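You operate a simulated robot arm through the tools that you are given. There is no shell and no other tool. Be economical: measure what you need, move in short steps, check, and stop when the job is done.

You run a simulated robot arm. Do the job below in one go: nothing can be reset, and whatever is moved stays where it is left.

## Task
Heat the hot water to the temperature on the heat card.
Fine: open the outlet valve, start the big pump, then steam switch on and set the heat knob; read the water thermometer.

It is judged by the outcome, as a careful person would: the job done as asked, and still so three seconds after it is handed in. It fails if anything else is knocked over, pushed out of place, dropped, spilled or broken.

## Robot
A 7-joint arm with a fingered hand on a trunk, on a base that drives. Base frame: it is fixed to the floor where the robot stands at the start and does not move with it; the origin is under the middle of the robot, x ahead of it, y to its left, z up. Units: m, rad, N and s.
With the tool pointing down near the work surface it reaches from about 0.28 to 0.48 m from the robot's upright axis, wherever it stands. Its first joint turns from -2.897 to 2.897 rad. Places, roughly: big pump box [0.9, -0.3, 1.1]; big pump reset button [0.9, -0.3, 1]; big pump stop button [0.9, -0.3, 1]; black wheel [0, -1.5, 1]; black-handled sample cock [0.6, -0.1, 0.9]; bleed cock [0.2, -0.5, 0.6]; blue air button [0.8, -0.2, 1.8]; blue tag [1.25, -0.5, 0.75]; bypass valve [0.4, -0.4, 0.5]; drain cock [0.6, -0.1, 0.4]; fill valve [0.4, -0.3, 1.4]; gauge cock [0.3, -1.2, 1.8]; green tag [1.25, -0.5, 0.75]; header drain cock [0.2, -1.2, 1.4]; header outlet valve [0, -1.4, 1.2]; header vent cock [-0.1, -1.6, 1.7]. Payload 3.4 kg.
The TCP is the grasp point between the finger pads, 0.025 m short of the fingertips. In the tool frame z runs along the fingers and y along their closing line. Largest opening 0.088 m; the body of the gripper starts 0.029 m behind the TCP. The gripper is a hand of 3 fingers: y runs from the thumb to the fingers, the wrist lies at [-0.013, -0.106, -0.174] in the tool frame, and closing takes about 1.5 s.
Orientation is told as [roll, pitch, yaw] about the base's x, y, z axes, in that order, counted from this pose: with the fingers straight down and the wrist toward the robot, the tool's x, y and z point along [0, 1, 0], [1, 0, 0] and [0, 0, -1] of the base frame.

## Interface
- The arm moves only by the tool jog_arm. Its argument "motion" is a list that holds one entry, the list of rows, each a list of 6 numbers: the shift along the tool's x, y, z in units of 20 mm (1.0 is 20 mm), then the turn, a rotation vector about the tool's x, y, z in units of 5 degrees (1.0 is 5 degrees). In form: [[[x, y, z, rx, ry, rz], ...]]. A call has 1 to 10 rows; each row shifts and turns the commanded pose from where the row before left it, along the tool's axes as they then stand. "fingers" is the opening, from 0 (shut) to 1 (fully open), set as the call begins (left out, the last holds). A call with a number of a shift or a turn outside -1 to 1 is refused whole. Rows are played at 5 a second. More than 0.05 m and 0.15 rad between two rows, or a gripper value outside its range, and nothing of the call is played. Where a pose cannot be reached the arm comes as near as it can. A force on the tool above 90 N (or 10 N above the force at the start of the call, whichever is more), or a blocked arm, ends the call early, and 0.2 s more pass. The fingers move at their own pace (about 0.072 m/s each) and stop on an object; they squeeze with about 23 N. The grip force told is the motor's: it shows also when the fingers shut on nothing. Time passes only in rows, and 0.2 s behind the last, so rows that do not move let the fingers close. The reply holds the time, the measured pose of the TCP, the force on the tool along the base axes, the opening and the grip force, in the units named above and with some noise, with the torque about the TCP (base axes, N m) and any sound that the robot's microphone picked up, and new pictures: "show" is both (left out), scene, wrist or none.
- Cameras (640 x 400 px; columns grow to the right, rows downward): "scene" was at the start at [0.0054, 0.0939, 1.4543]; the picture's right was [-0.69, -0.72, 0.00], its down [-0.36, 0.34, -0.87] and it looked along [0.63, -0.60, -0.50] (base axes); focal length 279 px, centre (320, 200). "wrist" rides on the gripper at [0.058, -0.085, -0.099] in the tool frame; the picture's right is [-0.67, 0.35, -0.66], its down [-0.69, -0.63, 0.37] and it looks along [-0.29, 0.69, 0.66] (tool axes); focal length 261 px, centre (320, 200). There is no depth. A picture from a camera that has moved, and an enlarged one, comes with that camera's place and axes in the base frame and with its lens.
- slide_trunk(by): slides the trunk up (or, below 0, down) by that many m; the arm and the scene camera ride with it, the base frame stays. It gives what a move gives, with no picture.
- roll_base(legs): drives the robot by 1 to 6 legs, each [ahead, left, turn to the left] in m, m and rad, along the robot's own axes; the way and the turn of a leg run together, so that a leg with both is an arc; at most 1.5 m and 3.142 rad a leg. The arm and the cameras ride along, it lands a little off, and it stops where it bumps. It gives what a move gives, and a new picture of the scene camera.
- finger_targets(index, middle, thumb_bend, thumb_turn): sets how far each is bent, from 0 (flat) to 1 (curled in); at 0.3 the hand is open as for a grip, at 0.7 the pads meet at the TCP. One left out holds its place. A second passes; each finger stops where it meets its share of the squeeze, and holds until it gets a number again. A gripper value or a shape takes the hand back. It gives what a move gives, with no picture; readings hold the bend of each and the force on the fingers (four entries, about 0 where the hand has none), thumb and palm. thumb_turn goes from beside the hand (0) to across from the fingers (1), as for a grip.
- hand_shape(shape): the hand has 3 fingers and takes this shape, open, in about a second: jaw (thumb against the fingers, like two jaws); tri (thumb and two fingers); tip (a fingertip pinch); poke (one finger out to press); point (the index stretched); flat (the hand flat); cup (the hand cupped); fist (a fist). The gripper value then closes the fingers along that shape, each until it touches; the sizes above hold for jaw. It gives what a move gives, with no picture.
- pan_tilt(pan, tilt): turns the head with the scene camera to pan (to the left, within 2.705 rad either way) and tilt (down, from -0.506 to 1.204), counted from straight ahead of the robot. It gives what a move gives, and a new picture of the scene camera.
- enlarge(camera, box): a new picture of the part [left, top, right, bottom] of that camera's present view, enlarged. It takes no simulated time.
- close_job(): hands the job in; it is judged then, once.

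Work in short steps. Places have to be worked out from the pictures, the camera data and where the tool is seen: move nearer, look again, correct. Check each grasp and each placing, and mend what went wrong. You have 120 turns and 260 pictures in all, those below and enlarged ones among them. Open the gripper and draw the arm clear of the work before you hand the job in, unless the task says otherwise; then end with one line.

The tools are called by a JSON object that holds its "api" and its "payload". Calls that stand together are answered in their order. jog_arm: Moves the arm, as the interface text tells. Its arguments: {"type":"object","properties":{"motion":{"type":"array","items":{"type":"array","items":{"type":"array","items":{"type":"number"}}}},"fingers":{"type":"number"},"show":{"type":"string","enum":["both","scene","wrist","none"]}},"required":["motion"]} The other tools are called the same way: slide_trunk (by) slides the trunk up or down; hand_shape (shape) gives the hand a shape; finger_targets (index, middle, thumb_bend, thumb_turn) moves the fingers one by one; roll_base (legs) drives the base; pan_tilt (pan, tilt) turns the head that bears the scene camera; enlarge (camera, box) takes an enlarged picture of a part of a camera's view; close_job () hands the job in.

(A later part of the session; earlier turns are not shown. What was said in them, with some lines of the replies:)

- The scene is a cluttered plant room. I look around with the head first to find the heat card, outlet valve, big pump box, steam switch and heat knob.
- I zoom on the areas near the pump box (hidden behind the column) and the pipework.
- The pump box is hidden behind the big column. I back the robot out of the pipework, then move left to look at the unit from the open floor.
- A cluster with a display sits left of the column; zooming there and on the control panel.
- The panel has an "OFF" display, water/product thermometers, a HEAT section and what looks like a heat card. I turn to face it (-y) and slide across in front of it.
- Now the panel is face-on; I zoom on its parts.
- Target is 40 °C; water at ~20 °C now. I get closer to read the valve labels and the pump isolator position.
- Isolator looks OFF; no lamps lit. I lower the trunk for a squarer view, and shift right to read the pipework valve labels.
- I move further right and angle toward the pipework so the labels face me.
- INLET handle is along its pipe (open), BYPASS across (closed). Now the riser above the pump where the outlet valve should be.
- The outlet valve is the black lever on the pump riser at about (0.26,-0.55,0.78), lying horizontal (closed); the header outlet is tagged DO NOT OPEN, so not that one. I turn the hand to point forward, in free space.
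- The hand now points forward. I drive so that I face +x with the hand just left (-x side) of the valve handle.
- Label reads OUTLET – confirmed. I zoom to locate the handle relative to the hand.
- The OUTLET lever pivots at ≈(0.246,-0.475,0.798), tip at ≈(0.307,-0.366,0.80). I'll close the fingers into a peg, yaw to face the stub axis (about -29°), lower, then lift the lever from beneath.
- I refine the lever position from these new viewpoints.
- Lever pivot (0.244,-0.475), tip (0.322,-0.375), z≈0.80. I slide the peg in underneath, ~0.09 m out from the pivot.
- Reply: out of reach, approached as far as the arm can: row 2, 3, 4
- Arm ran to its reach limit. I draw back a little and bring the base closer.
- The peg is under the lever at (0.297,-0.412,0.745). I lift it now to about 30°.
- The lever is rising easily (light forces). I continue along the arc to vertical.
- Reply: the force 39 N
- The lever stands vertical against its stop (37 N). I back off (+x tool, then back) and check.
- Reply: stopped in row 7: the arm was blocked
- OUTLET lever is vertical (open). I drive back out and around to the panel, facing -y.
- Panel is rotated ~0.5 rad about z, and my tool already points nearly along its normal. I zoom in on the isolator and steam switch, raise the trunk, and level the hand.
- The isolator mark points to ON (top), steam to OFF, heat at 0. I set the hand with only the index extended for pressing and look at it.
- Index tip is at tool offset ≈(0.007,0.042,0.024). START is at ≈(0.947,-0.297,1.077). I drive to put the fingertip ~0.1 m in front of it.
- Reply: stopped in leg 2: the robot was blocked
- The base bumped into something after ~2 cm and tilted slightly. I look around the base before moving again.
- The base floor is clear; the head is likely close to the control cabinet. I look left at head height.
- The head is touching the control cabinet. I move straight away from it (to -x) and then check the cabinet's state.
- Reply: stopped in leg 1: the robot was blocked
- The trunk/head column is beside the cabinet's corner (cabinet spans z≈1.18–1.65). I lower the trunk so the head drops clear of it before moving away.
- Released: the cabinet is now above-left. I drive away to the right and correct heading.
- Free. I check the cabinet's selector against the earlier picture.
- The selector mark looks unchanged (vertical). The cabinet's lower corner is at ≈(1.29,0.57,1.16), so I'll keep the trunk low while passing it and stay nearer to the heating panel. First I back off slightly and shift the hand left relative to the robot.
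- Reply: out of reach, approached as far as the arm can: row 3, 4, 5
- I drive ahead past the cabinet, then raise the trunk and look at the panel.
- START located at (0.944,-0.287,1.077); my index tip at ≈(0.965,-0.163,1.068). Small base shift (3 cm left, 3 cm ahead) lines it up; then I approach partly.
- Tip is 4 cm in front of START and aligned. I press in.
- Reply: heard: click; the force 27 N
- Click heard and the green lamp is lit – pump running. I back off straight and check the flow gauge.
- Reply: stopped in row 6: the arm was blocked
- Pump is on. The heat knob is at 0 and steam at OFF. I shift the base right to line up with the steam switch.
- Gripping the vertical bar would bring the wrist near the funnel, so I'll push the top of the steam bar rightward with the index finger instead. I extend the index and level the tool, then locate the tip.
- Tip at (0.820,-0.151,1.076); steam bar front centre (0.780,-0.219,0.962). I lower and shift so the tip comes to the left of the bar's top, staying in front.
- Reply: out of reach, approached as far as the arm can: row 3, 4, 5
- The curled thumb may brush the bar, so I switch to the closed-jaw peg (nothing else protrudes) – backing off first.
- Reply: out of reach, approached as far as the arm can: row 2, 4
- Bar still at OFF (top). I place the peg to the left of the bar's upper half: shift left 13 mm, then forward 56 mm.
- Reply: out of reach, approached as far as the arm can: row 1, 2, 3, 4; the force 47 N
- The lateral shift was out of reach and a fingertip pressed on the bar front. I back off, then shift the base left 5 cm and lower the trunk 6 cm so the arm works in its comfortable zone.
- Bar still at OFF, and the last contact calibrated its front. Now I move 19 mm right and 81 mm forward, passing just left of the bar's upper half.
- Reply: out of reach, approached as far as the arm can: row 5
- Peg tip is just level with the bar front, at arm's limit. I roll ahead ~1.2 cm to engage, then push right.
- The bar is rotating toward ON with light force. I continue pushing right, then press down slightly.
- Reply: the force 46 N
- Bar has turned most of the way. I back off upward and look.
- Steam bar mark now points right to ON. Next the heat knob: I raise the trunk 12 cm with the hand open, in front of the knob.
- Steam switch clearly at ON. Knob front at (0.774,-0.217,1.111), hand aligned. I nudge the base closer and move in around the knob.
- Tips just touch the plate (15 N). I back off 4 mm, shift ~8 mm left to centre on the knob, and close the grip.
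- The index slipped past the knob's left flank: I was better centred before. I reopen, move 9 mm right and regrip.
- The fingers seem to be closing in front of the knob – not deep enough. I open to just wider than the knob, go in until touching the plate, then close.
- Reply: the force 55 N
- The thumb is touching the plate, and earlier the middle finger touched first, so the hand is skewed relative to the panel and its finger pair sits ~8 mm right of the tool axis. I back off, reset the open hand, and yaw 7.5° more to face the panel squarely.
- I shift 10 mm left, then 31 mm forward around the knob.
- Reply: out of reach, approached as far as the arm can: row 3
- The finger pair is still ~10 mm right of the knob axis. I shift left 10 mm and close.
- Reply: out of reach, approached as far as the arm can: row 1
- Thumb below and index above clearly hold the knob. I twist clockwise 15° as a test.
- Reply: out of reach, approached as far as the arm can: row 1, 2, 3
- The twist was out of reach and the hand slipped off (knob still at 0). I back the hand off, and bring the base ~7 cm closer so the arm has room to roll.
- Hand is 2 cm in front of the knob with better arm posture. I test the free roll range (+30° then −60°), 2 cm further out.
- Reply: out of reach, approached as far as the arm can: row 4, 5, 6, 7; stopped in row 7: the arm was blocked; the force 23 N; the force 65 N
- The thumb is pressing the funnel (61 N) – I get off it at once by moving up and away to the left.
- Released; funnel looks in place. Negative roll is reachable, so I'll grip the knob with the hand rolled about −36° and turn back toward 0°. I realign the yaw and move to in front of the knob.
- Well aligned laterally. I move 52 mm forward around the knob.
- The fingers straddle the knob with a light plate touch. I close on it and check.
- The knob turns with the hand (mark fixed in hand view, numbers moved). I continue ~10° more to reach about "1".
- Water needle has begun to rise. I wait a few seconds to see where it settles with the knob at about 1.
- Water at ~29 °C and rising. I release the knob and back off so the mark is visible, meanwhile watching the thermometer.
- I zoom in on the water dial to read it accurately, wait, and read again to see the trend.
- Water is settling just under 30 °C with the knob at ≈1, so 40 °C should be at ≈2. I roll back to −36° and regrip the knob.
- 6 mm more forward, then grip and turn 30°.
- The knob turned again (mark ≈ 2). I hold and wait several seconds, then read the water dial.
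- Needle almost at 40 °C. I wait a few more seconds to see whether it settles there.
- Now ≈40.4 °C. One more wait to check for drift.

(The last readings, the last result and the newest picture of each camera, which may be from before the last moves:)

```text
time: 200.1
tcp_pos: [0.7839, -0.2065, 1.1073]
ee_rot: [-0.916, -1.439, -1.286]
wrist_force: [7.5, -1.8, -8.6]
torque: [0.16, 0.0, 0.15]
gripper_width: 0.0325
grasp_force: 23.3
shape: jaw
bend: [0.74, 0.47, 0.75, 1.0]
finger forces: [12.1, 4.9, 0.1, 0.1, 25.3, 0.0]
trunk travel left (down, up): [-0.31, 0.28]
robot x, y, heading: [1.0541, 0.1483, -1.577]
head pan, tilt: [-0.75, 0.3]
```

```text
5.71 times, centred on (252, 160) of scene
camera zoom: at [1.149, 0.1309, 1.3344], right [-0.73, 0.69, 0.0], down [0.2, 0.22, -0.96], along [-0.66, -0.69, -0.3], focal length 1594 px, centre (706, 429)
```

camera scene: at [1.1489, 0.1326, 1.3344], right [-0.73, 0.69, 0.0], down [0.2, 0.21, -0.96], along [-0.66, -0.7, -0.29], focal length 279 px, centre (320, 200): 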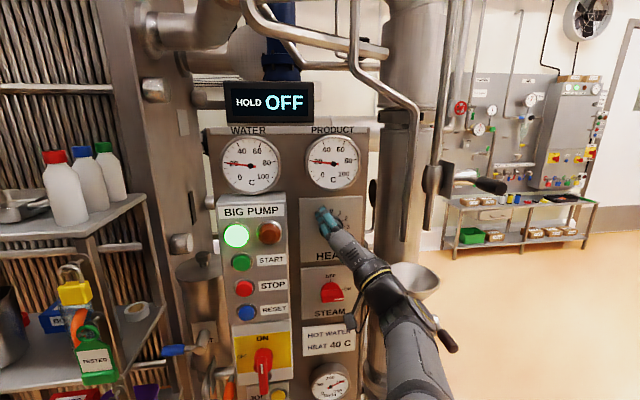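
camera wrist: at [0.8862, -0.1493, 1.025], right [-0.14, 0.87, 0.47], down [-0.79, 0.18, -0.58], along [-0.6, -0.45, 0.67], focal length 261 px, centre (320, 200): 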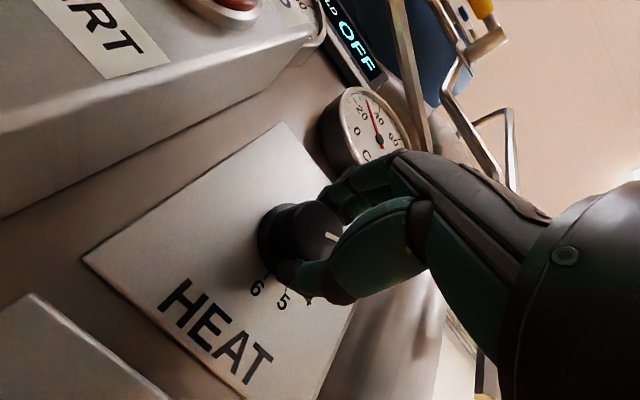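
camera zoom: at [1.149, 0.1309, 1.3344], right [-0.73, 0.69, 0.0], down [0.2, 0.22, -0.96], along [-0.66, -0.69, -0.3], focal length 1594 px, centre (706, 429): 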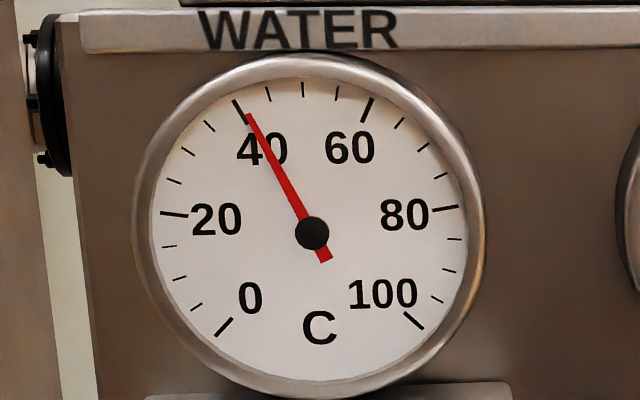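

It's drifting to ~41 °C. I turn the knob back about 3.5° and wait.

{"api": "jog_arm", "payload": {"motion": [[[0, 0, 0, 0, 0, -0.35], [0, 0, 0, 0, 0, -0.35], [0, 0, 0, 0, 0, 0], [0, 0, 0, 0, 0, 0], [0, 0, 0, 0, 0, 0], [0, 0, 0, 0, 0, 0], [0, 0, 0, 0, 0, 0], [0, 0, 0, 0, 0, 0], [0, 0, 0, 0, 0, 0], [0, 0, 0, 0, 0, 0]]], "show": "none"}}

{"api": "jog_arm", "payload": {"motion": [[[0, 0, 0, 0, 0, 0], [0, 0, 0, 0, 0, 0], [0, 0, 0, 0, 0, 0], [0, 0, 0, 0, 0, 0], [0, 0, 0, 0, 0, 0], [0, 0, 0, 0, 0, 0], [0, 0, 0, 0, 0, 0], [0, 0, 0, 0, 0, 0], [0, 0, 0, 0, 0, 0], [0, 0, 0, 0, 0, 0]]], "show": "none"}}

{"api": "jog_arm", "payload": {"motion": [[[0, 0, 0, 0, 0, 0], [0, 0, 0, 0, 0, 0], [0, 0, 0, 0, 0, 0], [0, 0, 0, 0, 0, 0], [0, 0, 0, 0, 0, 0], [0, 0, 0, 0, 0, 0], [0, 0, 0, 0, 0, 0], [0, 0, 0, 0, 0, 0], [0, 0, 0, 0, 0, 0], [0, 0, 0, 0, 0, 0]]], "show": "none"}}

{"api": "enlarge", "payload": {"camera": "scene", "box": [215, 125, 290, 195]}}

```text
time: 202.3
tcp_pos: [0.7837, -0.2067, 1.1068]
ee_rot: [-1.122, -1.391, -1.077]
wrist_force: [4.6, 0.7, -2.9]
torque: [0.06, 0.03, 0.08]
gripper_width: 0.0326
grasp_force: 23.3
shape: jaw
bend: [0.74, 0.46, 0.75, 1.0]
finger forces: [14.0, 6.5, 0.1, 0.0, 22.5, 0.1]
trunk travel left (down, up): [-0.31, 0.28]
robot x, y, heading: [1.0555, 0.147, -1.578]
head pan, tilt: [-0.75, 0.3]
```

```text
time: 204.5
tcp_pos: [0.7844, -0.2064, 1.1069]
ee_rot: [-1.123, -1.39, -1.078]
wrist_force: [3.4, -1.0, -2.0]
torque: [0.04, 0.0, 0.09]
gripper_width: 0.0326
grasp_force: 23.0
shape: jaw
bend: [0.74, 0.46, 0.75, 1.0]
finger forces: [14.2, 6.7, 0.0, 0.0, 22.3, 0.0]
trunk travel left (down, up): [-0.31, 0.28]
robot x, y, heading: [1.0576, 0.1402, -1.575]
head pan, tilt: [-0.75, 0.3]
```

```text
time: 206.7
tcp_pos: [0.7831, -0.2059, 1.1071]
ee_rot: [-1.122, -1.388, -1.078]
wrist_force: [4.6, -0.8, -2.2]
torque: [0.03, 0.04, 0.08]
gripper_width: 0.0326
grasp_force: 22.9
shape: jaw
bend: [0.74, 0.46, 0.75, 1.0]
finger forces: [14.2, 6.6, 0.0, 0.0, 22.2, 0.0]
trunk travel left (down, up): [-0.31, 0.28]
robot x, y, heading: [1.0506, 0.1432, -1.577]
head pan, tilt: [-0.75, 0.3]
```

```text
5.71 times, centred on (252, 160) of scene
camera zoom: at [1.1488, 0.1314, 1.3345], right [-0.73, 0.69, 0.0], down [0.2, 0.22, -0.96], along [-0.66, -0.69, -0.3], focal length 1594 px, centre (706, 429)
```

zoom: 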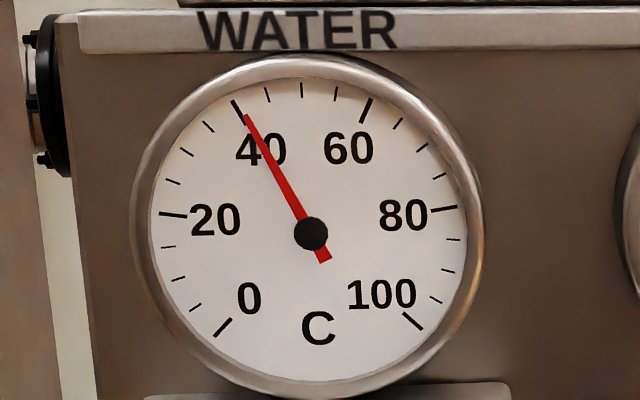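

≈40.5 °C and coming down. I release the knob gently, back off, and watch it settle.

{"api": "jog_arm", "payload": {"motion": [[[0, 0, 0, 0, 0, -0.25], [0, 0, 0, 0, 0, 0], [0, 0, 0, 0, 0, 0], [0, 0, 0, 0, 0, 0], [0, 0, 0, 0, 0, 0], [0, 0, 0, 0, 0, 0], [0, 0, 0, 0, 0, 0], [0, 0, 0, 0, 0, 0], [0, 0, 0, 0, 0, 0], [0, 0, 0, 0, 0, 0]]], "show": "none"}}

{"api": "jog_arm", "payload": {"motion": [[[0, 0, 0, 0, 0, 0], [0, 0, 0, 0, 0, 0], [0, 0, 0, 0, 0, 0], [0, 0, 0, 0, 0, 0], [0, 0, 0, 0, 0, 0], [0, 0, 0, 0, 0, 0], [0, 0, -0.8, 0, 0, 0], [0, 0, -0.8, 0, 0, 0], [0, 0, -0.8, 0, 0, 0]]], "fingers": 1, "show": "wrist"}}

{"api": "jog_arm", "payload": {"motion": [[[0, 0, 0, 0, 0, 0], [0, 0, 0, 0, 0, 0], [0, 0, 0, 0, 0, 0], [0, 0, 0, 0, 0, 0], [0, 0, 0, 0, 0, 0], [0, 0, 0, 0, 0, 0], [0, 0, 0, 0, 0, 0], [0, 0, 0, 0, 0, 0], [0, 0, 0, 0, 0, 0], [0, 0, 0, 0, 0, 0]]], "show": "none"}}

{"api": "enlarge", "payload": {"camera": "scene", "box": [215, 125, 290, 195]}}

```text
time: 208.9
tcp_pos: [0.7839, -0.2073, 1.1071]
ee_rot: [-1.17, -1.368, -1.03]
wrist_force: [4.1, 0.8, -4.6]
torque: [0.07, 0.0, 0.08]
gripper_width: 0.0323
grasp_force: 23.2
shape: jaw
bend: [0.74, 0.47, 0.75, 1.0]
finger forces: [13.7, 6.3, 0.0, 0.0, 23.0, 0.1]
trunk travel left (down, up): [-0.31, 0.28]
robot x, y, heading: [1.0512, 0.1439, -1.576]
head pan, tilt: [-0.75, 0.3]
```

```text
time: 210.9
tcp_pos: [0.8098, -0.1705, 1.1067]
ee_rot: [-1.126, -1.367, -1.071]
wrist_force: [0.5, 0.1, -0.6]
torque: [-0.03, -0.01, -0.02]
gripper_width: 0.0875
grasp_force: 0.0
shape: jaw
bend: [0.3, 0.3, 0.3, 0.98]
finger forces: [0.0, 0.1, 0.1, 0.1, 0.0, 0.1]
trunk travel left (down, up): [-0.31, 0.28]
robot x, y, heading: [1.0549, 0.14, -1.576]
head pan, tilt: [-0.75, 0.3]
camera wrist: at [0.9073, -0.1074, 1.0235], right [-0.12, 0.85, 0.52], down [-0.83, 0.21, -0.52], along [-0.55, -0.49, 0.67], focal length 261 px, centre (320, 200)
```

wrist: 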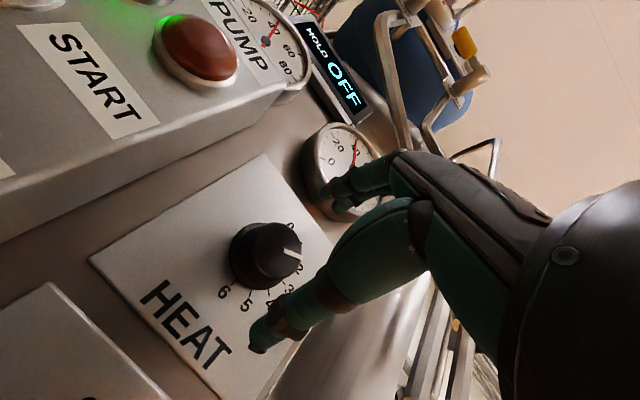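

```text
time: 213.1
tcp_pos: [0.8095, -0.1694, 1.1091]
ee_rot: [-1.12, -1.369, -1.077]
wrist_force: [-0.2, -0.3, -0.1]
torque: [-0.01, 0.01, 0.02]
gripper_width: 0.0875
grasp_force: 0.1
shape: jaw
bend: [0.3, 0.3, 0.3, 0.98]
finger forces: [0.0, 0.0, 0.0, 0.1, 0.0, 0.0]
trunk travel left (down, up): [-0.31, 0.28]
robot x, y, heading: [1.0547, 0.1441, -1.58]
head pan, tilt: [-0.75, 0.3]
```

```text
5.71 times, centred on (252, 160) of scene
camera zoom: at [1.1482, 0.1317, 1.3345], right [-0.73, 0.69, 0.0], down [0.2, 0.22, -0.96], along [-0.66, -0.69, -0.3], focal length 1594 px, centre (706, 429)
```

zoom: 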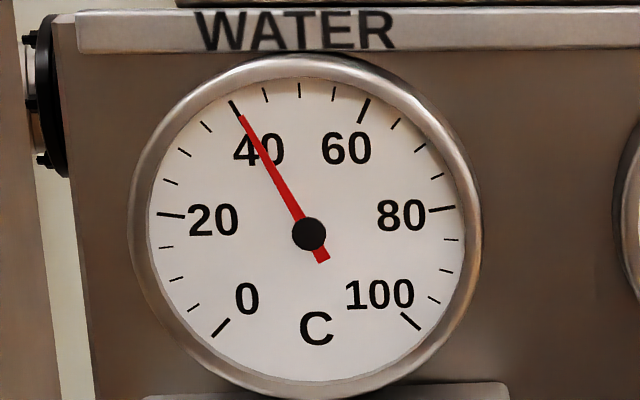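

Reads ≈40 °C. I draw the robot back from the panel and recheck dial, lamp, switch and the funnel.

{"api": "roll_base", "payload": {"legs": [[-0.12, 0, 0]]}}

{"api": "jog_arm", "payload": {"motion": [[[0, 0, 0, 0, 0, 0], [0, 0, 0, 0, 0, 0], [0, 0, 0, 0, 0, 0], [0, 0, 0, 0, 0, 0], [0, 0, 0, 0, 0, 0], [0, 0, 0, 0, 0, 0], [0, 0, 0, 0, 0, 0], [0, 0, 0, 0, 0, 0], [0, 0, 0, 0, 0, 0], [0, 0, 0, 0, 0, 0]]], "show": "scene"}}

{"api": "enlarge", "payload": {"camera": "scene", "box": [210, 110, 330, 230]}}

{"api": "enlarge", "payload": {"camera": "scene", "box": [220, 180, 460, 390]}}

```text
time: 214.4
tcp_pos: [0.81, -0.051, 1.1078]
ee_rot: [-1.121, -1.369, -1.077]
wrist_force: [-0.1, -0.1, 0.8]
torque: [-0.01, 0.01, 0.03]
gripper_width: 0.0875
grasp_force: 0.1
shape: jaw
bend: [0.3, 0.3, 0.3, 0.98]
finger forces: [0.0, 0.0, 0.0, 0.0, 0.1, 0.0]
trunk travel left (down, up): [-0.31, 0.28]
robot x, y, heading: [1.0573, 0.2608, -1.574]
head pan, tilt: [-0.75, 0.3]
camera scene: at [1.1489, 0.251, 1.3345], right [-0.73, 0.69, 0.0], down [0.2, 0.22, -0.96], along [-0.66, -0.69, -0.3], focal length 279 px, centre (320, 200)
```

scene: 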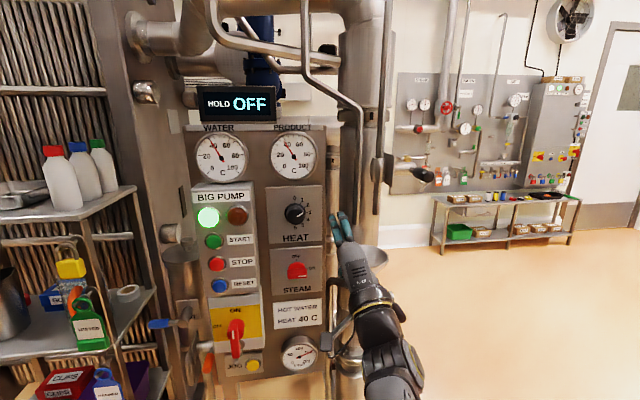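

```text
time: 216.6
tcp_pos: [0.811, -0.051, 1.1063]
ee_rot: [-1.117, -1.367, -1.081]
wrist_force: [0.2, 0.5, 0.3]
torque: [0.0, 0.02, 0.02]
gripper_width: 0.0878
grasp_force: 0.1
shape: jaw
bend: [0.3, 0.3, 0.3, 0.98]
finger forces: [0.1, 0.0, 0.1, 0.1, 0.0, 0.0]
trunk travel left (down, up): [-0.31, 0.28]
robot x, y, heading: [1.0512, 0.2601, -1.579]
head pan, tilt: [-0.75, 0.3]
camera scene: at [1.1489, 0.2512, 1.3345], right [-0.73, 0.69, 0.0], down [0.2, 0.21, -0.96], along [-0.66, -0.69, -0.3], focal length 279 px, centre (320, 200)
```

scene: 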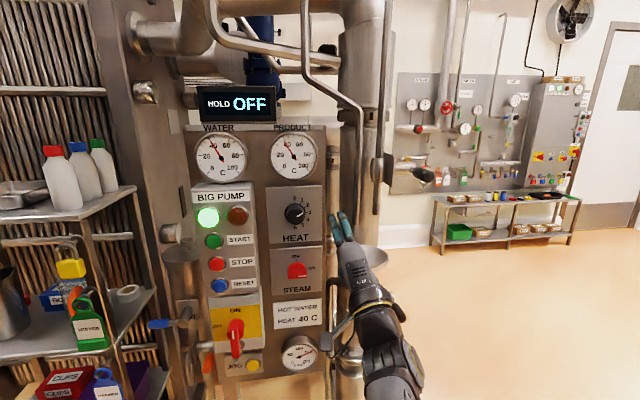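

```text
3.33 times, centred on (270, 170) of scene
camera zoom: at [1.1489, 0.2512, 1.3345], right [-0.73, 0.69, 0.0], down [0.2, 0.21, -0.96], along [-0.66, -0.69, -0.3], focal length 930 px, centre (487, 300)
```

zoom: 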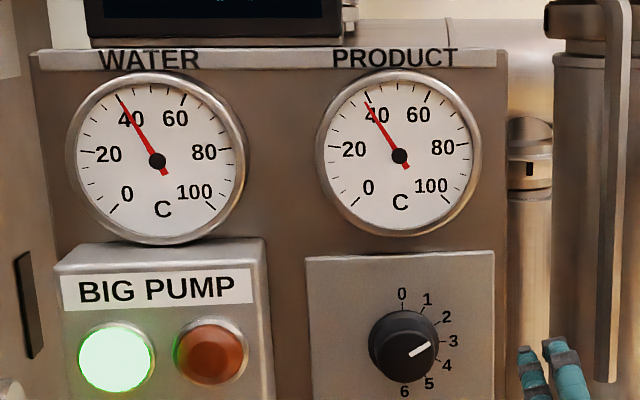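

```text
1.90 times, centred on (340, 285) of scene
camera zoom: at [1.1489, 0.2512, 1.3345], right [-0.73, 0.69, 0.0], down [0.2, 0.21, -0.96], along [-0.66, -0.69, -0.3], focal length 531 px, centre (282, 38)
```

zoom: 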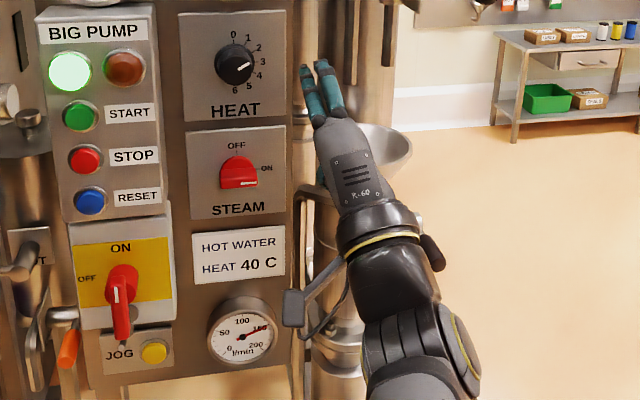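

Pump runs with 150 l/min flow, steam ON, water ≈40 °C. One more precise reading after another pause to confirm stability.

{"api": "jog_arm", "payload": {"motion": [[[0, 0, 0, 0, 0, 0], [0, 0, 0, 0, 0, 0], [0, 0, 0, 0, 0, 0], [0, 0, 0, 0, 0, 0], [0, 0, 0, 0, 0, 0], [0, 0, 0, 0, 0, 0], [0, 0, 0, 0, 0, 0], [0, 0, 0, 0, 0, 0], [0, 0, 0, 0, 0, 0], [0, 0, 0, 0, 0, 0]]], "show": "none"}}

{"api": "jog_arm", "payload": {"motion": [[[0, 0, 0, 0, 0, 0], [0, 0, 0, 0, 0, 0], [0, 0, 0, 0, 0, 0], [0, 0, 0, 0, 0, 0], [0, 0, 0, 0, 0, 0], [0, 0, 0, 0, 0, 0], [0, 0, 0, 0, 0, 0], [0, 0, 0, 0, 0, 0], [0, 0, 0, 0, 0, 0], [0, 0, 0, 0, 0, 0]]], "show": "none"}}

{"api": "enlarge", "payload": {"camera": "scene", "box": [185, 120, 255, 190]}}

```text
time: 218.8
tcp_pos: [0.8108, -0.0515, 1.1084]
ee_rot: [-1.114, -1.367, -1.081]
wrist_force: [0.0, -0.5, 0.1]
torque: [-0.01, -0.03, 0.0]
gripper_width: 0.0876
grasp_force: 0.1
shape: jaw
bend: [0.3, 0.3, 0.3, 0.98]
finger forces: [0.0, 0.0, 0.0, 0.0, 0.0, 0.0]
trunk travel left (down, up): [-0.31, 0.28]
robot x, y, heading: [1.059, 0.2632, -1.574]
head pan, tilt: [-0.75, 0.3]
```

```text
time: 221.0
tcp_pos: [0.81, -0.0506, 1.1071]
ee_rot: [-1.115, -1.37, -1.083]
wrist_force: [1.1, 0.0, 0.5]
torque: [0.01, 0.02, 0.0]
gripper_width: 0.0873
grasp_force: 0.1
shape: jaw
bend: [0.3, 0.3, 0.3, 0.98]
finger forces: [0.0, 0.0, 0.0, 0.0, 0.0, 0.1]
trunk travel left (down, up): [-0.31, 0.28]
robot x, y, heading: [1.0528, 0.2662, -1.575]
head pan, tilt: [-0.75, 0.3]
```

```text
5.71 times, centred on (220, 155) of scene
camera zoom: at [1.1489, 0.2512, 1.3345], right [-0.73, 0.69, 0.0], down [0.2, 0.21, -0.96], along [-0.66, -0.69, -0.3], focal length 1594 px, centre (891, 457)
```

zoom: 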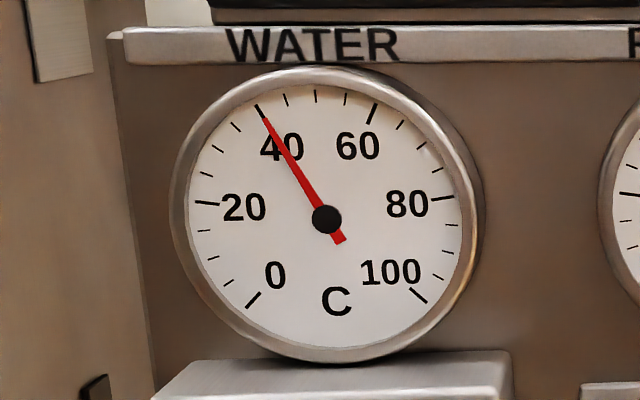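

The water thermometer is steady on the 40 °C tick, and the hand is open and clear of the work. I hand the job in.

{"api": "close_job", "payload": {}}

```text
The job is handed in.
```

The hot water is at 40 °C, as the heat card asks, and the needle was holding on the 40 mark when I handed in. The outlet valve is open, the big pump is running at about 150 l/min, steam is on and the heat knob is at about 2. On the way, the robot's head or trunk scraped the control cabinet, and the thumb pressed hard on the panel funnel (about 61 N). I saw no sign that either had moved.
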